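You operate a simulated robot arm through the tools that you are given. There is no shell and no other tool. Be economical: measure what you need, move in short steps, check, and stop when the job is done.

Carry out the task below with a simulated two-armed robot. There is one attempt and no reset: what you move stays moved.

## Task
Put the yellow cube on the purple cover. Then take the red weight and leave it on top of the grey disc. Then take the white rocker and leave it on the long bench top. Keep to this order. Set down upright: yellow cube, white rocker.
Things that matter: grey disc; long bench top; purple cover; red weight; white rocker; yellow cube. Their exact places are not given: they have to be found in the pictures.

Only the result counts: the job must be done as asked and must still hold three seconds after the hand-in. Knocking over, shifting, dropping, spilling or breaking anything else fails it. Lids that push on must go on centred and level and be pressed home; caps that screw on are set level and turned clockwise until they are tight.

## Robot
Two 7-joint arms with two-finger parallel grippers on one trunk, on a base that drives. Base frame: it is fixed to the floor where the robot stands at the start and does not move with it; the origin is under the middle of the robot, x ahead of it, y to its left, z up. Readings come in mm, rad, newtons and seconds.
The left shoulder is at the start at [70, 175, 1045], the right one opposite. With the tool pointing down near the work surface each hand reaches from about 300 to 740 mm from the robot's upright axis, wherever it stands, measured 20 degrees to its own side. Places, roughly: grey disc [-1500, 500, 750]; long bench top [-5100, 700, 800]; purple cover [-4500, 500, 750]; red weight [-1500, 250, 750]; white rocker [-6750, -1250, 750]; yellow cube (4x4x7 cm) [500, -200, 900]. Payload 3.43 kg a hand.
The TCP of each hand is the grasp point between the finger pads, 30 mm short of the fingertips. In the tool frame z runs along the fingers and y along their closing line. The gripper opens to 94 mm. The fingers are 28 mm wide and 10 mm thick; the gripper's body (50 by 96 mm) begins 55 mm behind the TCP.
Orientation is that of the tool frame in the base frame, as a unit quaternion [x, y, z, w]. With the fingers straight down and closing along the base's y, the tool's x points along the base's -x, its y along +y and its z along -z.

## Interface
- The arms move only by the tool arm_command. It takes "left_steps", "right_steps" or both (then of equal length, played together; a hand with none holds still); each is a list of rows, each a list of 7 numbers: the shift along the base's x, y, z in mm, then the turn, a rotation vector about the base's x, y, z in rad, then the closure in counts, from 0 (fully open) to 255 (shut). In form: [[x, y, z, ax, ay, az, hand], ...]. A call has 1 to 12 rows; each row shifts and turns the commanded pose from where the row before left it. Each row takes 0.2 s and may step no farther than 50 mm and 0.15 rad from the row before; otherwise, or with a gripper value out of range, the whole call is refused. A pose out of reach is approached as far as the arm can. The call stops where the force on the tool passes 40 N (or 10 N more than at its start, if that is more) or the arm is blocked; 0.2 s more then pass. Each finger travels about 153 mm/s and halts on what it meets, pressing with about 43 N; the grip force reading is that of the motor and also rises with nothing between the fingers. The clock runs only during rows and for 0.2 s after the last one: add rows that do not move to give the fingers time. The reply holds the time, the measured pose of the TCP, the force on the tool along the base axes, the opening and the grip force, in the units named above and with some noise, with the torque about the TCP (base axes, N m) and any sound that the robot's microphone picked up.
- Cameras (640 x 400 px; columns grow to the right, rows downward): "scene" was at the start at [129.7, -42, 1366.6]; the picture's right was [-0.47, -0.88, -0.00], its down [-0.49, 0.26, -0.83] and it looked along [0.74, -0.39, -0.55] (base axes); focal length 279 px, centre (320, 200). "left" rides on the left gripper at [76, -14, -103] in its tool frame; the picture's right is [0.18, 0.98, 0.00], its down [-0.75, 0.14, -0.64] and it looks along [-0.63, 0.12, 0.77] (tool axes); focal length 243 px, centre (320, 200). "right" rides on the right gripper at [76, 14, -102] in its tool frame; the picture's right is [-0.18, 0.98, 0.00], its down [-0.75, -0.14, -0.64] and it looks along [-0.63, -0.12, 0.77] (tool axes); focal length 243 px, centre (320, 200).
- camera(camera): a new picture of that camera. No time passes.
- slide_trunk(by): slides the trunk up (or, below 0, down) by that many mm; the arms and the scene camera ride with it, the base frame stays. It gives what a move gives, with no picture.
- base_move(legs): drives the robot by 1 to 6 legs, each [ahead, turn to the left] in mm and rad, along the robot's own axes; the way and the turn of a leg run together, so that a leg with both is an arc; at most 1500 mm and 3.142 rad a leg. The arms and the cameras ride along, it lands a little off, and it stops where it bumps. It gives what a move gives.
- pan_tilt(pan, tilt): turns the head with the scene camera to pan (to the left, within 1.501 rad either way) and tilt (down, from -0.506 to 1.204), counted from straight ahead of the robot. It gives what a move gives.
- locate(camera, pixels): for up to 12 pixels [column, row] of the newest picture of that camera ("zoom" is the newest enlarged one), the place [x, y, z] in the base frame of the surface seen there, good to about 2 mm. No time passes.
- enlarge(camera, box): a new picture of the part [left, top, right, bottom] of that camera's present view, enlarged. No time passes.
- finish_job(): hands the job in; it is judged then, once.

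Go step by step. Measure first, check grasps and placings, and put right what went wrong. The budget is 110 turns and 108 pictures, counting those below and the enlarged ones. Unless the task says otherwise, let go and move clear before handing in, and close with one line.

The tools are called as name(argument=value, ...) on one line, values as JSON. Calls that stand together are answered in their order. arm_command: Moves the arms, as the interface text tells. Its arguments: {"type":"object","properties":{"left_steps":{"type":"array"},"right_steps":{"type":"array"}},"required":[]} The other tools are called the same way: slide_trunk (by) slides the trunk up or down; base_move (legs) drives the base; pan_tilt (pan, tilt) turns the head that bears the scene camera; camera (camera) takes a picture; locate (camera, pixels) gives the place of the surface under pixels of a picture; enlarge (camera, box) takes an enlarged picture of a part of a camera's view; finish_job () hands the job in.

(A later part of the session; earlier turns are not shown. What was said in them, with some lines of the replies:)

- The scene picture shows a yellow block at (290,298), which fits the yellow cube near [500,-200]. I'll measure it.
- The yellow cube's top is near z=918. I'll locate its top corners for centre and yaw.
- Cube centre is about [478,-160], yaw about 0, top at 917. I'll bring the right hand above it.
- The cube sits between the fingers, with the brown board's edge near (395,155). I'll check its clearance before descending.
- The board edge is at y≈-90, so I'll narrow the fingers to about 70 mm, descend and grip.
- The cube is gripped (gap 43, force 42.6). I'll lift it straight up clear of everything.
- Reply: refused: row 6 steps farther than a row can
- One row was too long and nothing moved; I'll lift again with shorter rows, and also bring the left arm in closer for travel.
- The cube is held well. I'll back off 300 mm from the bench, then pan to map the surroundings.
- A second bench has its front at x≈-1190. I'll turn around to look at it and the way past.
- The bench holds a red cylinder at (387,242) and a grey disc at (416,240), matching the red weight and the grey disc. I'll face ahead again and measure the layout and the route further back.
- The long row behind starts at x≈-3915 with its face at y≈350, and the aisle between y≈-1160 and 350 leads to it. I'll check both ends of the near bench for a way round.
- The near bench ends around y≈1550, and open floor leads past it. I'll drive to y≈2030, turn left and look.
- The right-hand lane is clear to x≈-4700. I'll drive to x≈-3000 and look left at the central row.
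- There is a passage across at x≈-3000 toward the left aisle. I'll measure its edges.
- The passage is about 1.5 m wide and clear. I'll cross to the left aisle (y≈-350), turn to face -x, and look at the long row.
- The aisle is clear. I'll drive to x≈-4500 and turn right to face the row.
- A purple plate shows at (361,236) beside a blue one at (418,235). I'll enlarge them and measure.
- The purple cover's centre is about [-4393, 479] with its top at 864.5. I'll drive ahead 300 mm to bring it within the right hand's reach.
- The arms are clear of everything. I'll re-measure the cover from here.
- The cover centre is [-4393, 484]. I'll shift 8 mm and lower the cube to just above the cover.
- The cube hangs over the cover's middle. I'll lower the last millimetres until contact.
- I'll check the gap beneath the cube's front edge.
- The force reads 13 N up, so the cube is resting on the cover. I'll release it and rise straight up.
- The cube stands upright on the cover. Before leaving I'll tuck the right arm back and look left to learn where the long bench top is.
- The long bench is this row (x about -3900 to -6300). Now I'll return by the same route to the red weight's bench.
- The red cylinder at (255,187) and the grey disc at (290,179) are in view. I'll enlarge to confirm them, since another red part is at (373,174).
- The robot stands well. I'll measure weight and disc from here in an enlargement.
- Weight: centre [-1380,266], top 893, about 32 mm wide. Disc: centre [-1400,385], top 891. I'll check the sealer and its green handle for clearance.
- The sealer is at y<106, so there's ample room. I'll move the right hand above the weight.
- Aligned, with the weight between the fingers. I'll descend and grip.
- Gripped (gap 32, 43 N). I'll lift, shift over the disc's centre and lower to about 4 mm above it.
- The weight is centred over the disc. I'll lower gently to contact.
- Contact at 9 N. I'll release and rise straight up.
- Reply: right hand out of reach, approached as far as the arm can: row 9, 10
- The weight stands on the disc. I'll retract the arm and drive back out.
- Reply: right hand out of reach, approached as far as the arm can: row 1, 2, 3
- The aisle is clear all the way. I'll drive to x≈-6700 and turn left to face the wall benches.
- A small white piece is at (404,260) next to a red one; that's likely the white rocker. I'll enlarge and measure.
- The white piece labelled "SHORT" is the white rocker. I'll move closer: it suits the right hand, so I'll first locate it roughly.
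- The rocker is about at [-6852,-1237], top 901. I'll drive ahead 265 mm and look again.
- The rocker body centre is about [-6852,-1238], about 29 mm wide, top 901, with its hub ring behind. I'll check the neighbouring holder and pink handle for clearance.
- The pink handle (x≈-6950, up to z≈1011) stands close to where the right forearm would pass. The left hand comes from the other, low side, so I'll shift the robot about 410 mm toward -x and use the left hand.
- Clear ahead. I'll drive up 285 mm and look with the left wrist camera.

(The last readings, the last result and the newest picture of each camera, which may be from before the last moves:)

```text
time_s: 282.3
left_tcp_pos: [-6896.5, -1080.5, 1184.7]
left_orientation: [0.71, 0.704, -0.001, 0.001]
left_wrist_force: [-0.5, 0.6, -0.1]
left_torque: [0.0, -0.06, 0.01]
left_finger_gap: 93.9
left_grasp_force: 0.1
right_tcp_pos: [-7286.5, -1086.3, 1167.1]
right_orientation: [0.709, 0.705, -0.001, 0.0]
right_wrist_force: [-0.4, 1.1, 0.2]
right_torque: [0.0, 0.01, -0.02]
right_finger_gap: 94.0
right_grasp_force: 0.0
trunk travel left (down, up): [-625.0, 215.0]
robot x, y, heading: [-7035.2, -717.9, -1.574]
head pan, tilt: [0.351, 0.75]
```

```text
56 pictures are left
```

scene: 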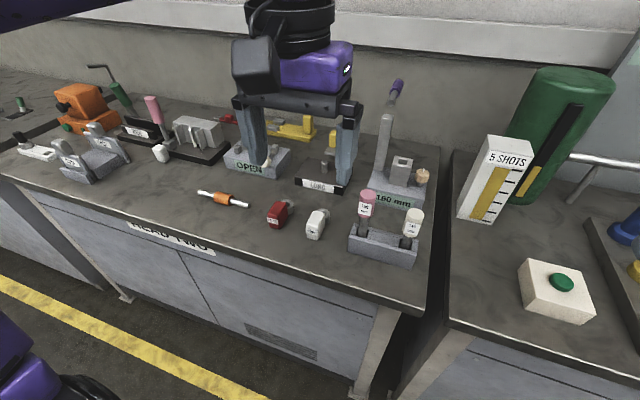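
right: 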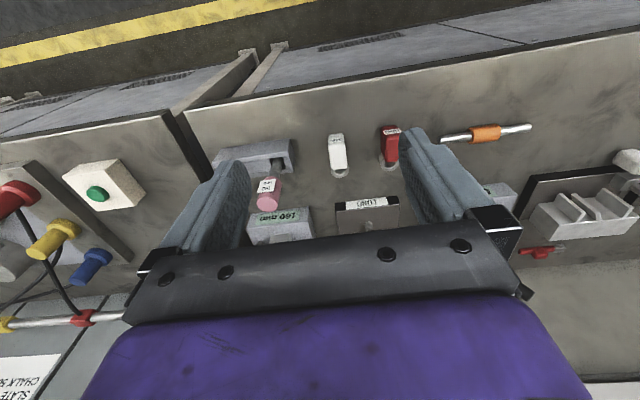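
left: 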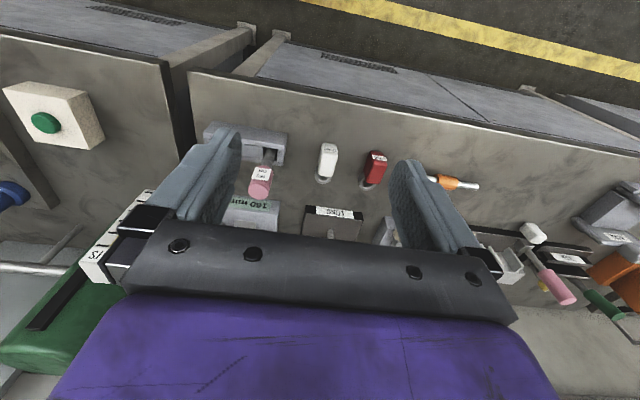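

Clear on this side. I'll bring the left hand above the rocker with a slight -0.04 rad turn and a narrowed opening.

arm_command(left_steps=[[8.9, -31.5, -20, 0, 0, -0.01, 0], [8.9, -31.5, -20, 0, 0, -0.01, 0], [8.9, -31.5, -20, 0, 0, -0.01, 0], [8.9, -31.5, -20, 0, 0, -0.01, 0], [8.9, -31.5, -20, 0, 0, 0, 60], [0, 0, -40, 0, 0, 0, 75], [0, 0, -40, 0, 0, 0, 75], [0, 0, 0, 0, 0, 0, 75]])

camera(camera="left")

camera(camera="scene")

```text
time_s: 284.1
left_tcp_pos: [-6852.0, -1238.9, 1002.7]
left_orientation: [0.724, 0.69, -0.001, 0.001]
left_wrist_force: [0.2, 0.3, -0.1]
left_torque: [-0.02, -0.01, -0.03]
left_finger_gap: 66.4
left_grasp_force: 0.0
right_tcp_pos: [-7285.2, -1086.4, 1167.5]
right_orientation: [0.71, 0.705, -0.001, 0.0]
right_wrist_force: [0.2, 0.2, -0.1]
right_torque: [-0.03, -0.01, -0.02]
right_finger_gap: 94.0
right_grasp_force: 0.0
trunk travel left (down, up): [-625.0, 215.0]
robot x, y, heading: [-7033.5, -714.9, -1.577]
head pan, tilt: [0.351, 0.75]
```

```text
55 pictures are left
```

left: 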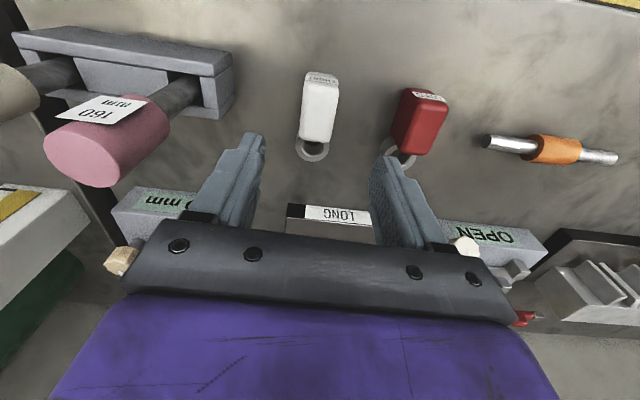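

```text
54 pictures are left
```

scene: 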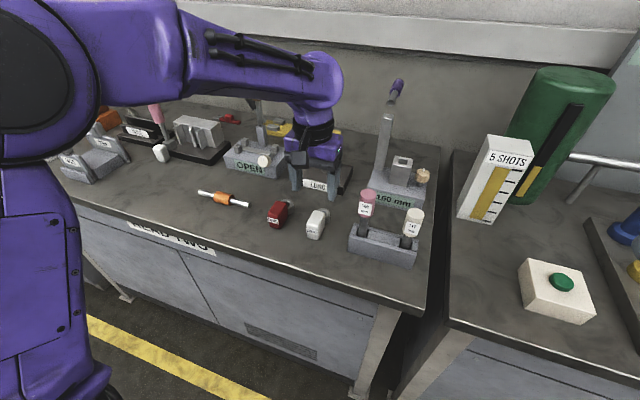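

I'll re-measure the rocker from this closer left view.

enlarge(camera="left", box=[260, 60, 400, 170])

```text
3.64 times, centred on (330, 115) of left
```

zoom: 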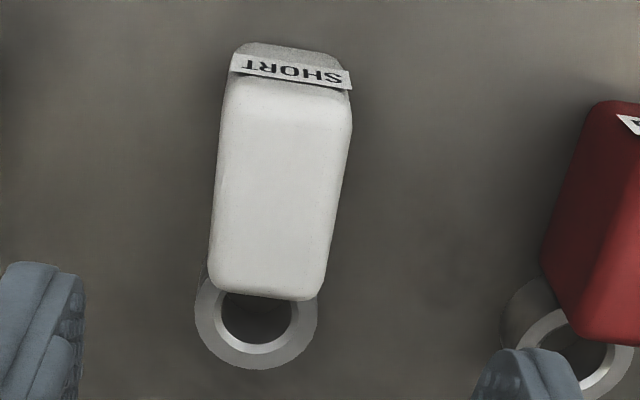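

locate(camera="zoom", pixels=[[234, 90], [344, 105], [220, 275], [312, 288], [285, 190], [255, 362], [205, 320], [310, 320], [226, 180], [340, 180], [550, 240], [285, 110]])

```text
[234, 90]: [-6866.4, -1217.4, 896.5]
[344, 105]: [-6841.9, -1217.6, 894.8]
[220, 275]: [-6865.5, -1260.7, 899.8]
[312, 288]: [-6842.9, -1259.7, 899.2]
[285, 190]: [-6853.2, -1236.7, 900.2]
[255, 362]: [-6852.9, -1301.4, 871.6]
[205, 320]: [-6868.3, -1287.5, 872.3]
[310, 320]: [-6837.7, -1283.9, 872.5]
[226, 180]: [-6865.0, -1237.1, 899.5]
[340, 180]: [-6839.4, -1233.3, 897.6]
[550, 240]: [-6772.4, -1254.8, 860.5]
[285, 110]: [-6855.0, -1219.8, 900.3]
```

The rocker's yaw is about 0, so I'll undo the turn, then descend to z≈885 and grip.

arm_command(left_steps=[[-1.5, 0, -38, 0, 0, 0.04, 75], [0, 0, -40, 0, 0, 0, 75], [0, 0, -38, 0, 0, 0, 75], [0, 0, 0, 0, 0, 0, 75], [0, 0, 0, 0, 0, 0, 255], [0, 0, 0, 0, 0, 0, 255], [0, 0, 0, 0, 0, 0, 255]])

camera(camera="left")

enlarge(camera="scene", box=[250, 160, 390, 260])

```text
time_s: 285.7
left_tcp_pos: [-6854.6, -1237.0, 886.9]
left_orientation: [0.71, 0.704, -0.001, 0.0]
left_wrist_force: [0.0, 0.1, 0.4]
left_torque: [0.0, -0.02, -0.01]
left_finger_gap: 33.7
left_grasp_force: 42.7
right_tcp_pos: [-7286.0, -1087.2, 1167.8]
right_orientation: [0.71, 0.704, -0.001, 0.0]
right_wrist_force: [0.5, -0.1, 1.0]
right_torque: [0.0, -0.04, 0.0]
right_finger_gap: 94.4
right_grasp_force: 0.0
trunk travel left (down, up): [-625.0, 215.0]
robot x, y, heading: [-7030.7, -713.1, -1.578]
head pan, tilt: [0.351, 0.75]
```

```text
52 pictures are left
```

left: 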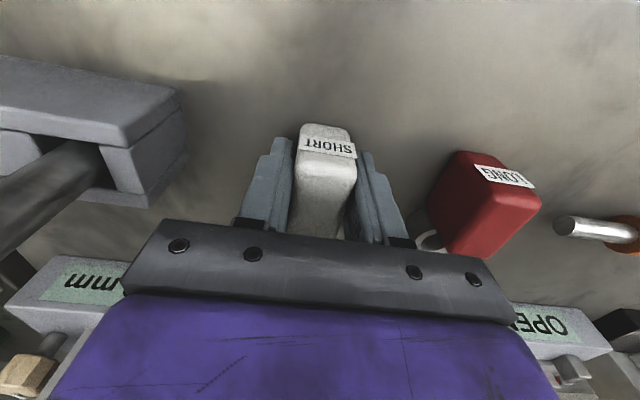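

```text
4.00 times, centred on (320, 210) of scene
```

zoom: 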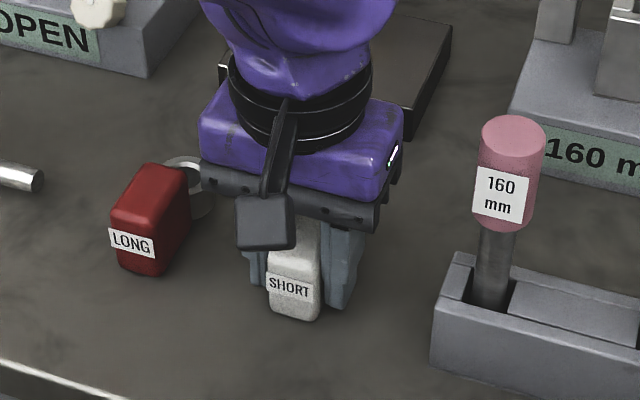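

Gripped (gap 33.7, 42.7 N). I'll lift straight up and draw back to the travel pose.

arm_command(left_steps=[[0, 0, 20, 0, 0, 0, 255], [0, 0, 40, 0, 0, 0, 255], [0, 0, 40, 0, 0, 0, 255], [0, 0, 40, 0, 0, 0, 255], [0, 0, 40, 0, 0, 0, 255], [0, 0, 40, 0, 0, 0, 255], [-8, 40, 10, 0, 0, 0, 255], [-8, 40, 10, 0, 0, 0, 255], [-8, 40, 10, 0, 0, 0, 255], [-8, 36, 10, 0, 0, 0, 255], [0, 0, 0, 0, 0, 0, 255]])

camera(camera="left")

camera(camera="scene")

```text
time_s: 288.1
left_tcp_pos: [-6884.0, -1080.7, 1148.7]
left_orientation: [0.71, 0.704, -0.002, 0.0]
left_wrist_force: [-0.2, 0.6, -1.5]
left_torque: [0.0, 0.01, -0.02]
left_finger_gap: 33.7
left_grasp_force: 43.0
right_tcp_pos: [-7285.1, -1087.5, 1167.2]
right_orientation: [0.71, 0.704, -0.001, 0.0]
right_wrist_force: [0.9, -0.5, 0.5]
right_torque: [0.02, -0.03, -0.03]
right_finger_gap: 93.9
right_grasp_force: 0.0
trunk travel left (down, up): [-625.0, 215.0]
robot x, y, heading: [-7032.1, -711.8, -1.577]
head pan, tilt: [0.351, 0.75]
```

```text
50 pictures are left
```

left: 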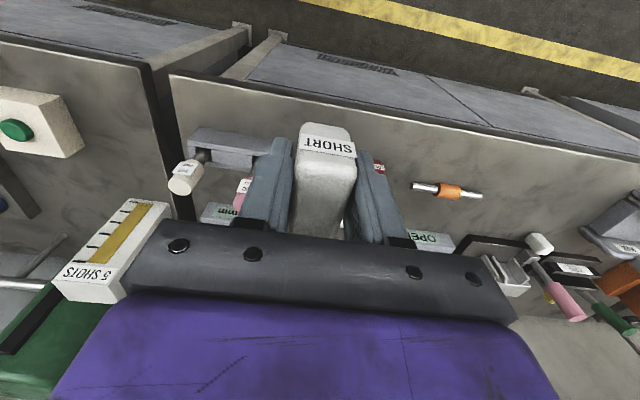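

```text
49 pictures are left
```

scene: 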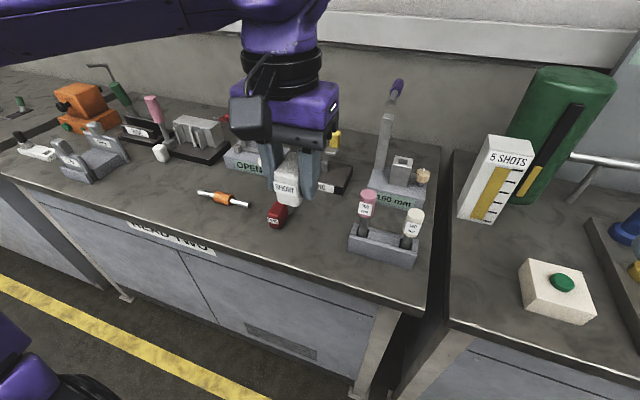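

The rocker is held securely. I'll back out, turn, and drive to x≈-5550 to face the long bench.

base_move(legs=[[-300, 0], [0, 1.577], [1480, 0], [0, 1.57]])

pan_tilt(pan=0, tilt=0.45)

camera(camera="scene")

camera(camera="left")

```text
time_s: 304.7
left_tcp_pos: [-5721.4, -58.4, 1148.4]
left_orientation: [-0.705, 0.709, 0.0, 0.002]
left_wrist_force: [0.6, -0.4, -1.4]
left_torque: [-0.02, -0.02, 0.01]
left_finger_gap: 33.8
left_grasp_force: 42.5
right_tcp_pos: [-5320.9, -51.3, 1167.2]
right_orientation: [-0.705, 0.709, 0.0, 0.001]
right_wrist_force: [0.1, -0.5, 0.4]
right_torque: [-0.01, 0.01, 0.01]
right_finger_gap: 93.9
right_grasp_force: 0.1
trunk travel left (down, up): [-625.0, 215.0]
robot x, y, heading: [-5570.9, -424.7, 1.561]
head pan, tilt: [0.351, 0.75]
```

```text
time_s: 305.5
left_tcp_pos: [-5722.2, -57.7, 1149.4]
left_orientation: [-0.705, 0.71, 0.0, 0.001]
left_wrist_force: [0.5, -0.1, -1.4]
left_torque: [-0.03, 0.0, 0.0]
left_finger_gap: 33.6
left_grasp_force: 42.8
right_tcp_pos: [-5321.0, -52.5, 1167.2]
right_orientation: [-0.706, 0.708, 0.0, 0.001]
right_wrist_force: [0.2, -0.2, -0.9]
right_torque: [-0.01, 0.01, 0.0]
right_finger_gap: 93.9
right_grasp_force: 0.0
trunk travel left (down, up): [-625.0, 215.0]
robot x, y, heading: [-5571.7, -420.9, 1.561]
head pan, tilt: [0.0, 0.45]
```

```text
48 pictures are left
```

scene: 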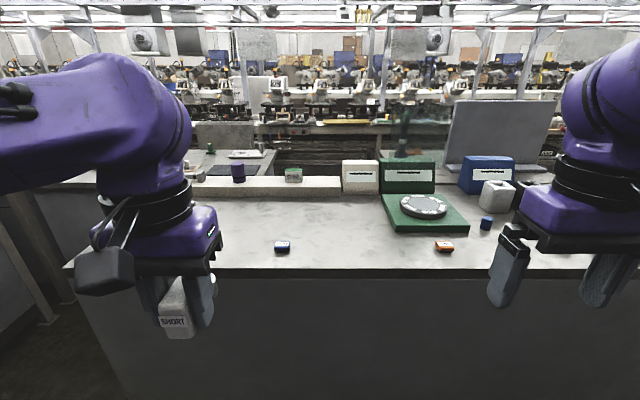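

```text
47 pictures are left
```

left: 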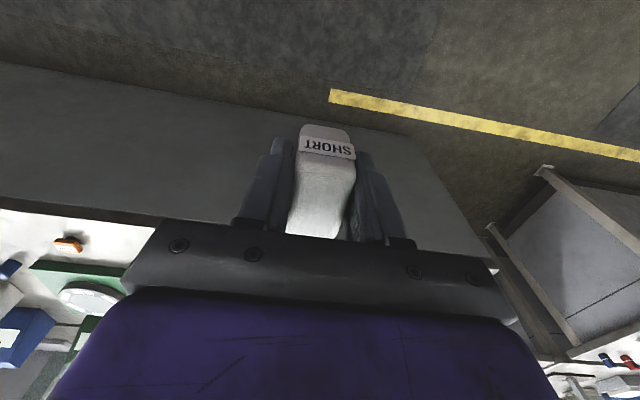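

The area around (350,235) between the blue tag and the red one looks free. I'll measure it.

locate(camera="scene", pixels=[[282, 247], [340, 235], [360, 225], [350, 262], [443, 246], [383, 215], [320, 192], [250, 240], [240, 220], [230, 260], [280, 230], [120, 265]])

```text
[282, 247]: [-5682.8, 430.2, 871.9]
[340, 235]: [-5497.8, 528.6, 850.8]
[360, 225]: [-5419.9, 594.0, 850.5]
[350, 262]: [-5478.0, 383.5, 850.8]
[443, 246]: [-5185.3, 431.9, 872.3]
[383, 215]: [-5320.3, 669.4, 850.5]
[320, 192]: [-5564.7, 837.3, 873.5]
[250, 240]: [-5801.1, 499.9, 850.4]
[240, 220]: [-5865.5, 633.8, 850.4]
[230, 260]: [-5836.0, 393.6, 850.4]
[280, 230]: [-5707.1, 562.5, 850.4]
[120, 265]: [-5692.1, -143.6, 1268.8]
```

The spot [-5580, 510] on the bench is free on all sides. I'll drive up 350 mm.

base_move(legs=[[350, 0]])

pan_tilt(pan=0, tilt=0.7)

camera(camera="scene")

locate(camera="scene", pixels=[[320, 240], [320, 200], [280, 230], [360, 230], [320, 270], [300, 250]])

```text
time_s: 307.8
left_tcp_pos: [-5722.0, 293.6, 1148.8]
left_orientation: [-0.707, 0.707, 0.001, 0.001]
left_wrist_force: [0.7, 0.2, -0.5]
left_torque: [0.0, -0.02, 0.01]
left_finger_gap: 33.6
left_grasp_force: 42.9
right_tcp_pos: [-5321.4, 303.2, 1167.0]
right_orientation: [0.708, -0.707, 0.001, -0.001]
right_wrist_force: [-1.0, 0.2, 0.0]
right_torque: [-0.03, -0.02, 0.03]
right_finger_gap: 93.9
right_grasp_force: 0.1
trunk travel left (down, up): [-625.0, 215.0]
robot x, y, heading: [-5570.6, -69.0, 1.571]
head pan, tilt: [0.0, 0.45]
```

```text
time_s: 308.6
left_tcp_pos: [-5722.7, 294.3, 1148.7]
left_orientation: [-0.707, 0.708, 0.001, 0.001]
left_wrist_force: [0.1, 0.3, -1.4]
left_torque: [-0.07, 0.02, -0.02]
left_finger_gap: 33.8
left_grasp_force: 42.8
right_tcp_pos: [-5322.4, 303.2, 1167.3]
right_orientation: [0.708, -0.707, 0.0, -0.001]
right_wrist_force: [-0.3, 0.3, 0.9]
right_torque: [-0.02, 0.03, -0.01]
right_finger_gap: 94.1
right_grasp_force: 0.0
trunk travel left (down, up): [-625.0, 215.0]
robot x, y, heading: [-5570.7, -72.7, 1.569]
head pan, tilt: [0.0, 0.7]
```

```text
46 pictures are left
```

scene: 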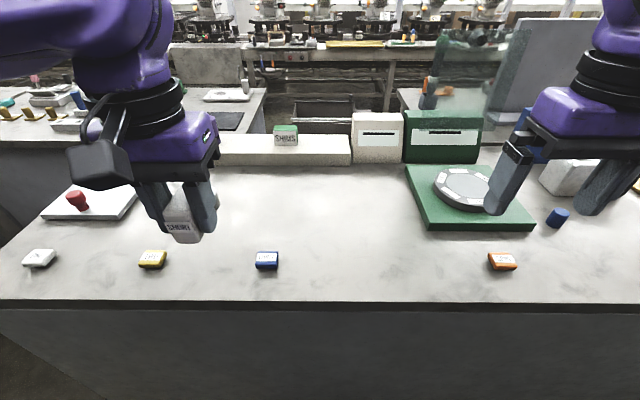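

```text
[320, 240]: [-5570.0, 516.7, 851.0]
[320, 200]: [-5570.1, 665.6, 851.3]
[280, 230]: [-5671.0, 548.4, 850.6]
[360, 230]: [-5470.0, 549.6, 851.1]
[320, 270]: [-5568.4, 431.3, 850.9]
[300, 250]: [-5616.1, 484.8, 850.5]
```

The space around (320,240) is clear. I'll move the rocker over it, to z≈930.

arm_command(left_steps=[[23.7, 36, -20, 0, 0, 0, 255], [23.7, 36, -20, 0, 0, 0, 255], [23.7, 36, -20, 0, 0, 0, 255], [23.7, 36, -20, 0, 0, 0, 255], [23.7, 36, -20, 0, 0, 0, 255], [23.7, 36, -20, 0, 0, 0, 255], [0, 0, -35, 0, 0, 0, 255], [0, 0, -35, 0, 0, 0, 255], [0, 0, -30, 0, 0, 0, 255], [0, 0, 0, 0, 0, 0, 255]])

camera(camera="scene")

enlarge(camera="scene", box=[250, 180, 390, 270])

```text
time_s: 310.8
left_tcp_pos: [-5579.6, 508.9, 928.1]
left_orientation: [-0.707, 0.707, 0.0, 0.002]
left_wrist_force: [-0.2, -0.4, -1.0]
left_torque: [-0.04, 0.0, 0.0]
left_finger_gap: 33.6
left_grasp_force: 43.2
right_tcp_pos: [-5322.5, 303.2, 1166.6]
right_orientation: [0.708, -0.707, 0.0, -0.001]
right_wrist_force: [0.2, -0.4, -0.1]
right_torque: [0.01, -0.01, -0.04]
right_finger_gap: 94.0
right_grasp_force: 0.1
trunk travel left (down, up): [-625.0, 215.0]
robot x, y, heading: [-5569.4, -70.5, 1.572]
head pan, tilt: [0.0, 0.7]
```

```text
45 pictures are left
```

scene: 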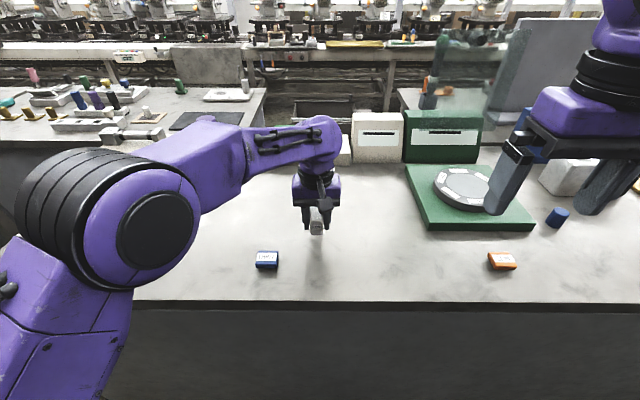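

```text
4.44 times, centred on (320, 225) of scene
```

zoom: 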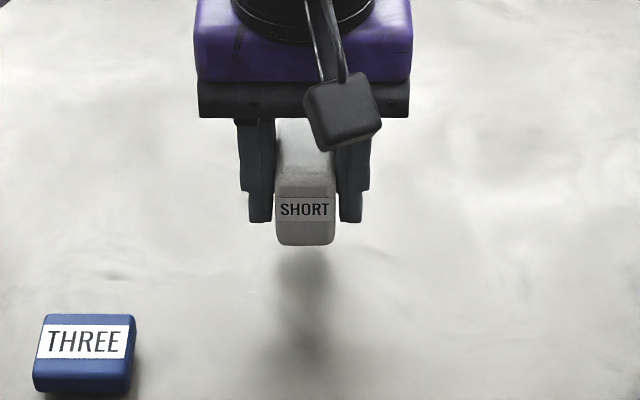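

Rocker level over free space. I'll lower to just above contact.

arm_command(left_steps=[[0, 0, -20, 0, 0, 0, 255], [0, 0, -15, 0, 0, 0, 255], [0, 0, -2, 0, 0, 0, 255], [0, 0, -1.5, 0, 0, 0, 255], [0, 0, -1, 0, 0, 0, 255], [0, 0, 0, 0, 0, 0, 255]])

```text
time_s: 312.1
left_tcp_pos: [-5579.6, 509.7, 888.7]
left_orientation: [0.707, -0.707, -0.001, -0.001]
left_wrist_force: [1.2, 0.1, -0.9]
left_torque: [-0.02, 0.03, 0.01]
left_finger_gap: 34.0
left_grasp_force: 43.1
right_tcp_pos: [-5321.6, 304.4, 1167.6]
right_orientation: [0.707, -0.707, 0.0, -0.001]
right_wrist_force: [0.4, -0.8, 0.2]
right_torque: [-0.03, -0.02, -0.02]
right_finger_gap: 94.1
right_grasp_force: 0.0
trunk travel left (down, up): [-625.0, 215.0]
robot x, y, heading: [-5575.6, -70.8, 1.568]
head pan, tilt: [0.0, 0.7]
```

arm_command(left_steps=[[0, 0, -1, 0, 0, 0, 255], [0, 0, -1, 0, 0, 0, 255], [0, 0, 0, 0, 0, 0, 255]])

```text
time_s: 312.9
left_tcp_pos: [-5579.4, 509.8, 886.8]
left_orientation: [-0.707, 0.707, 0.001, 0.001]
left_wrist_force: [-0.3, -0.1, 4.7]
left_torque: [0.34, 0.07, 0.03]
left_finger_gap: 33.7
left_grasp_force: 43.1
right_tcp_pos: [-5321.8, 303.9, 1166.9]
right_orientation: [0.708, -0.707, 0.001, -0.002]
right_wrist_force: [0.8, -0.7, 0.2]
right_torque: [0.01, 0.03, 0.02]
right_finger_gap: 94.0
right_grasp_force: 0.0
trunk travel left (down, up): [-625.0, 215.0]
robot x, y, heading: [-5574.3, -68.4, 1.575]
head pan, tilt: [0.0, 0.7]
```

Contact (4.7 N). I'll release gently and rise.

arm_command(left_steps=[[0, 0, -0.4, 0, 0, 0, 255], [0, 0, 0, 0, 0, 0, 180], [0, 0, 0, 0, 0, 0, 110], [0, 0, 0, 0, 0, 0, 75], [0, 0, 15, 0, 0, 0, 75], [0, 0, 40, 0, 0, 0, 75], [0, 0, 40, 0, 0, 0, 75], [0, 0, 45, 0, 0, 0, 75], [0, 0, 45, 0, 0, 0, 75], [0, 0, 45, 0, 0, 0, 75], [0, 0, 0, 0, 0, 0, 75]])

enlarge(camera="scene", box=[250, 180, 390, 270])

camera(camera="left")

```text
time_s: 315.4
left_tcp_pos: [-5580.9, 510.1, 1115.9]
left_orientation: [-0.707, 0.707, 0.0, 0.0]
left_wrist_force: [-0.9, -0.3, 0.3]
left_torque: [-0.02, 0.01, 0.03]
left_finger_gap: 66.4
left_grasp_force: 0.0
right_tcp_pos: [-5320.6, 304.1, 1167.4]
right_orientation: [0.708, -0.707, 0.0, -0.002]
right_wrist_force: [0.1, 0.3, -0.3]
right_torque: [0.0, 0.02, 0.03]
right_finger_gap: 93.8
right_grasp_force: 0.2
trunk travel left (down, up): [-625.0, 215.0]
robot x, y, heading: [-5572.1, -69.2, 1.567]
head pan, tilt: [0.0, 0.7]
```

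```text
4.44 times, centred on (320, 225) of scene
```

zoom: 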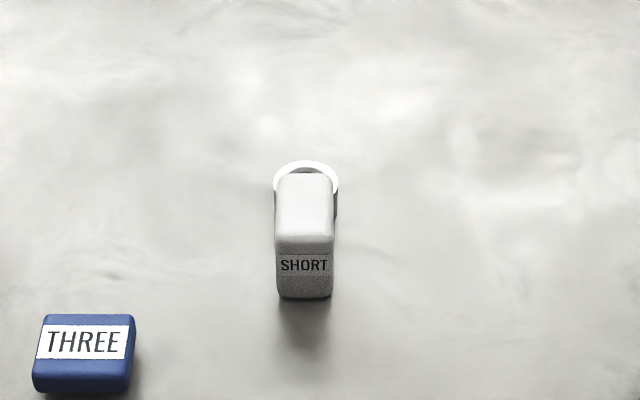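

```text
42 pictures are left
```

left: 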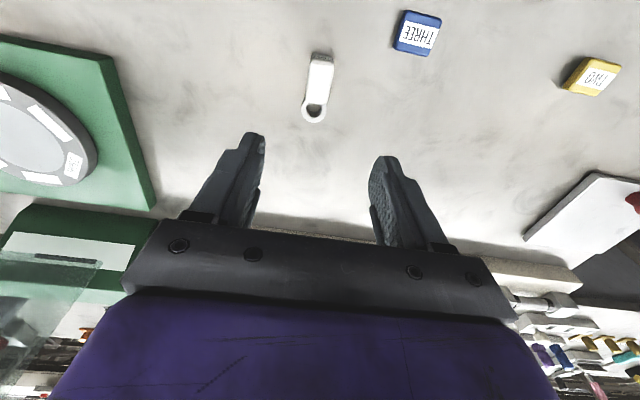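

The rocker stands upright on the long bench top, and both hands are empty and clear. I'll hand the job in.

finish_job()

```text
The job is handed in.
```

I put the yellow cube upright on the purple cover, then the red weight on the grey disc, then the white rocker upright on the long bench top. I checked each one in pictures after letting go. The job is handed in, but the hand-in reply gave no verdict.
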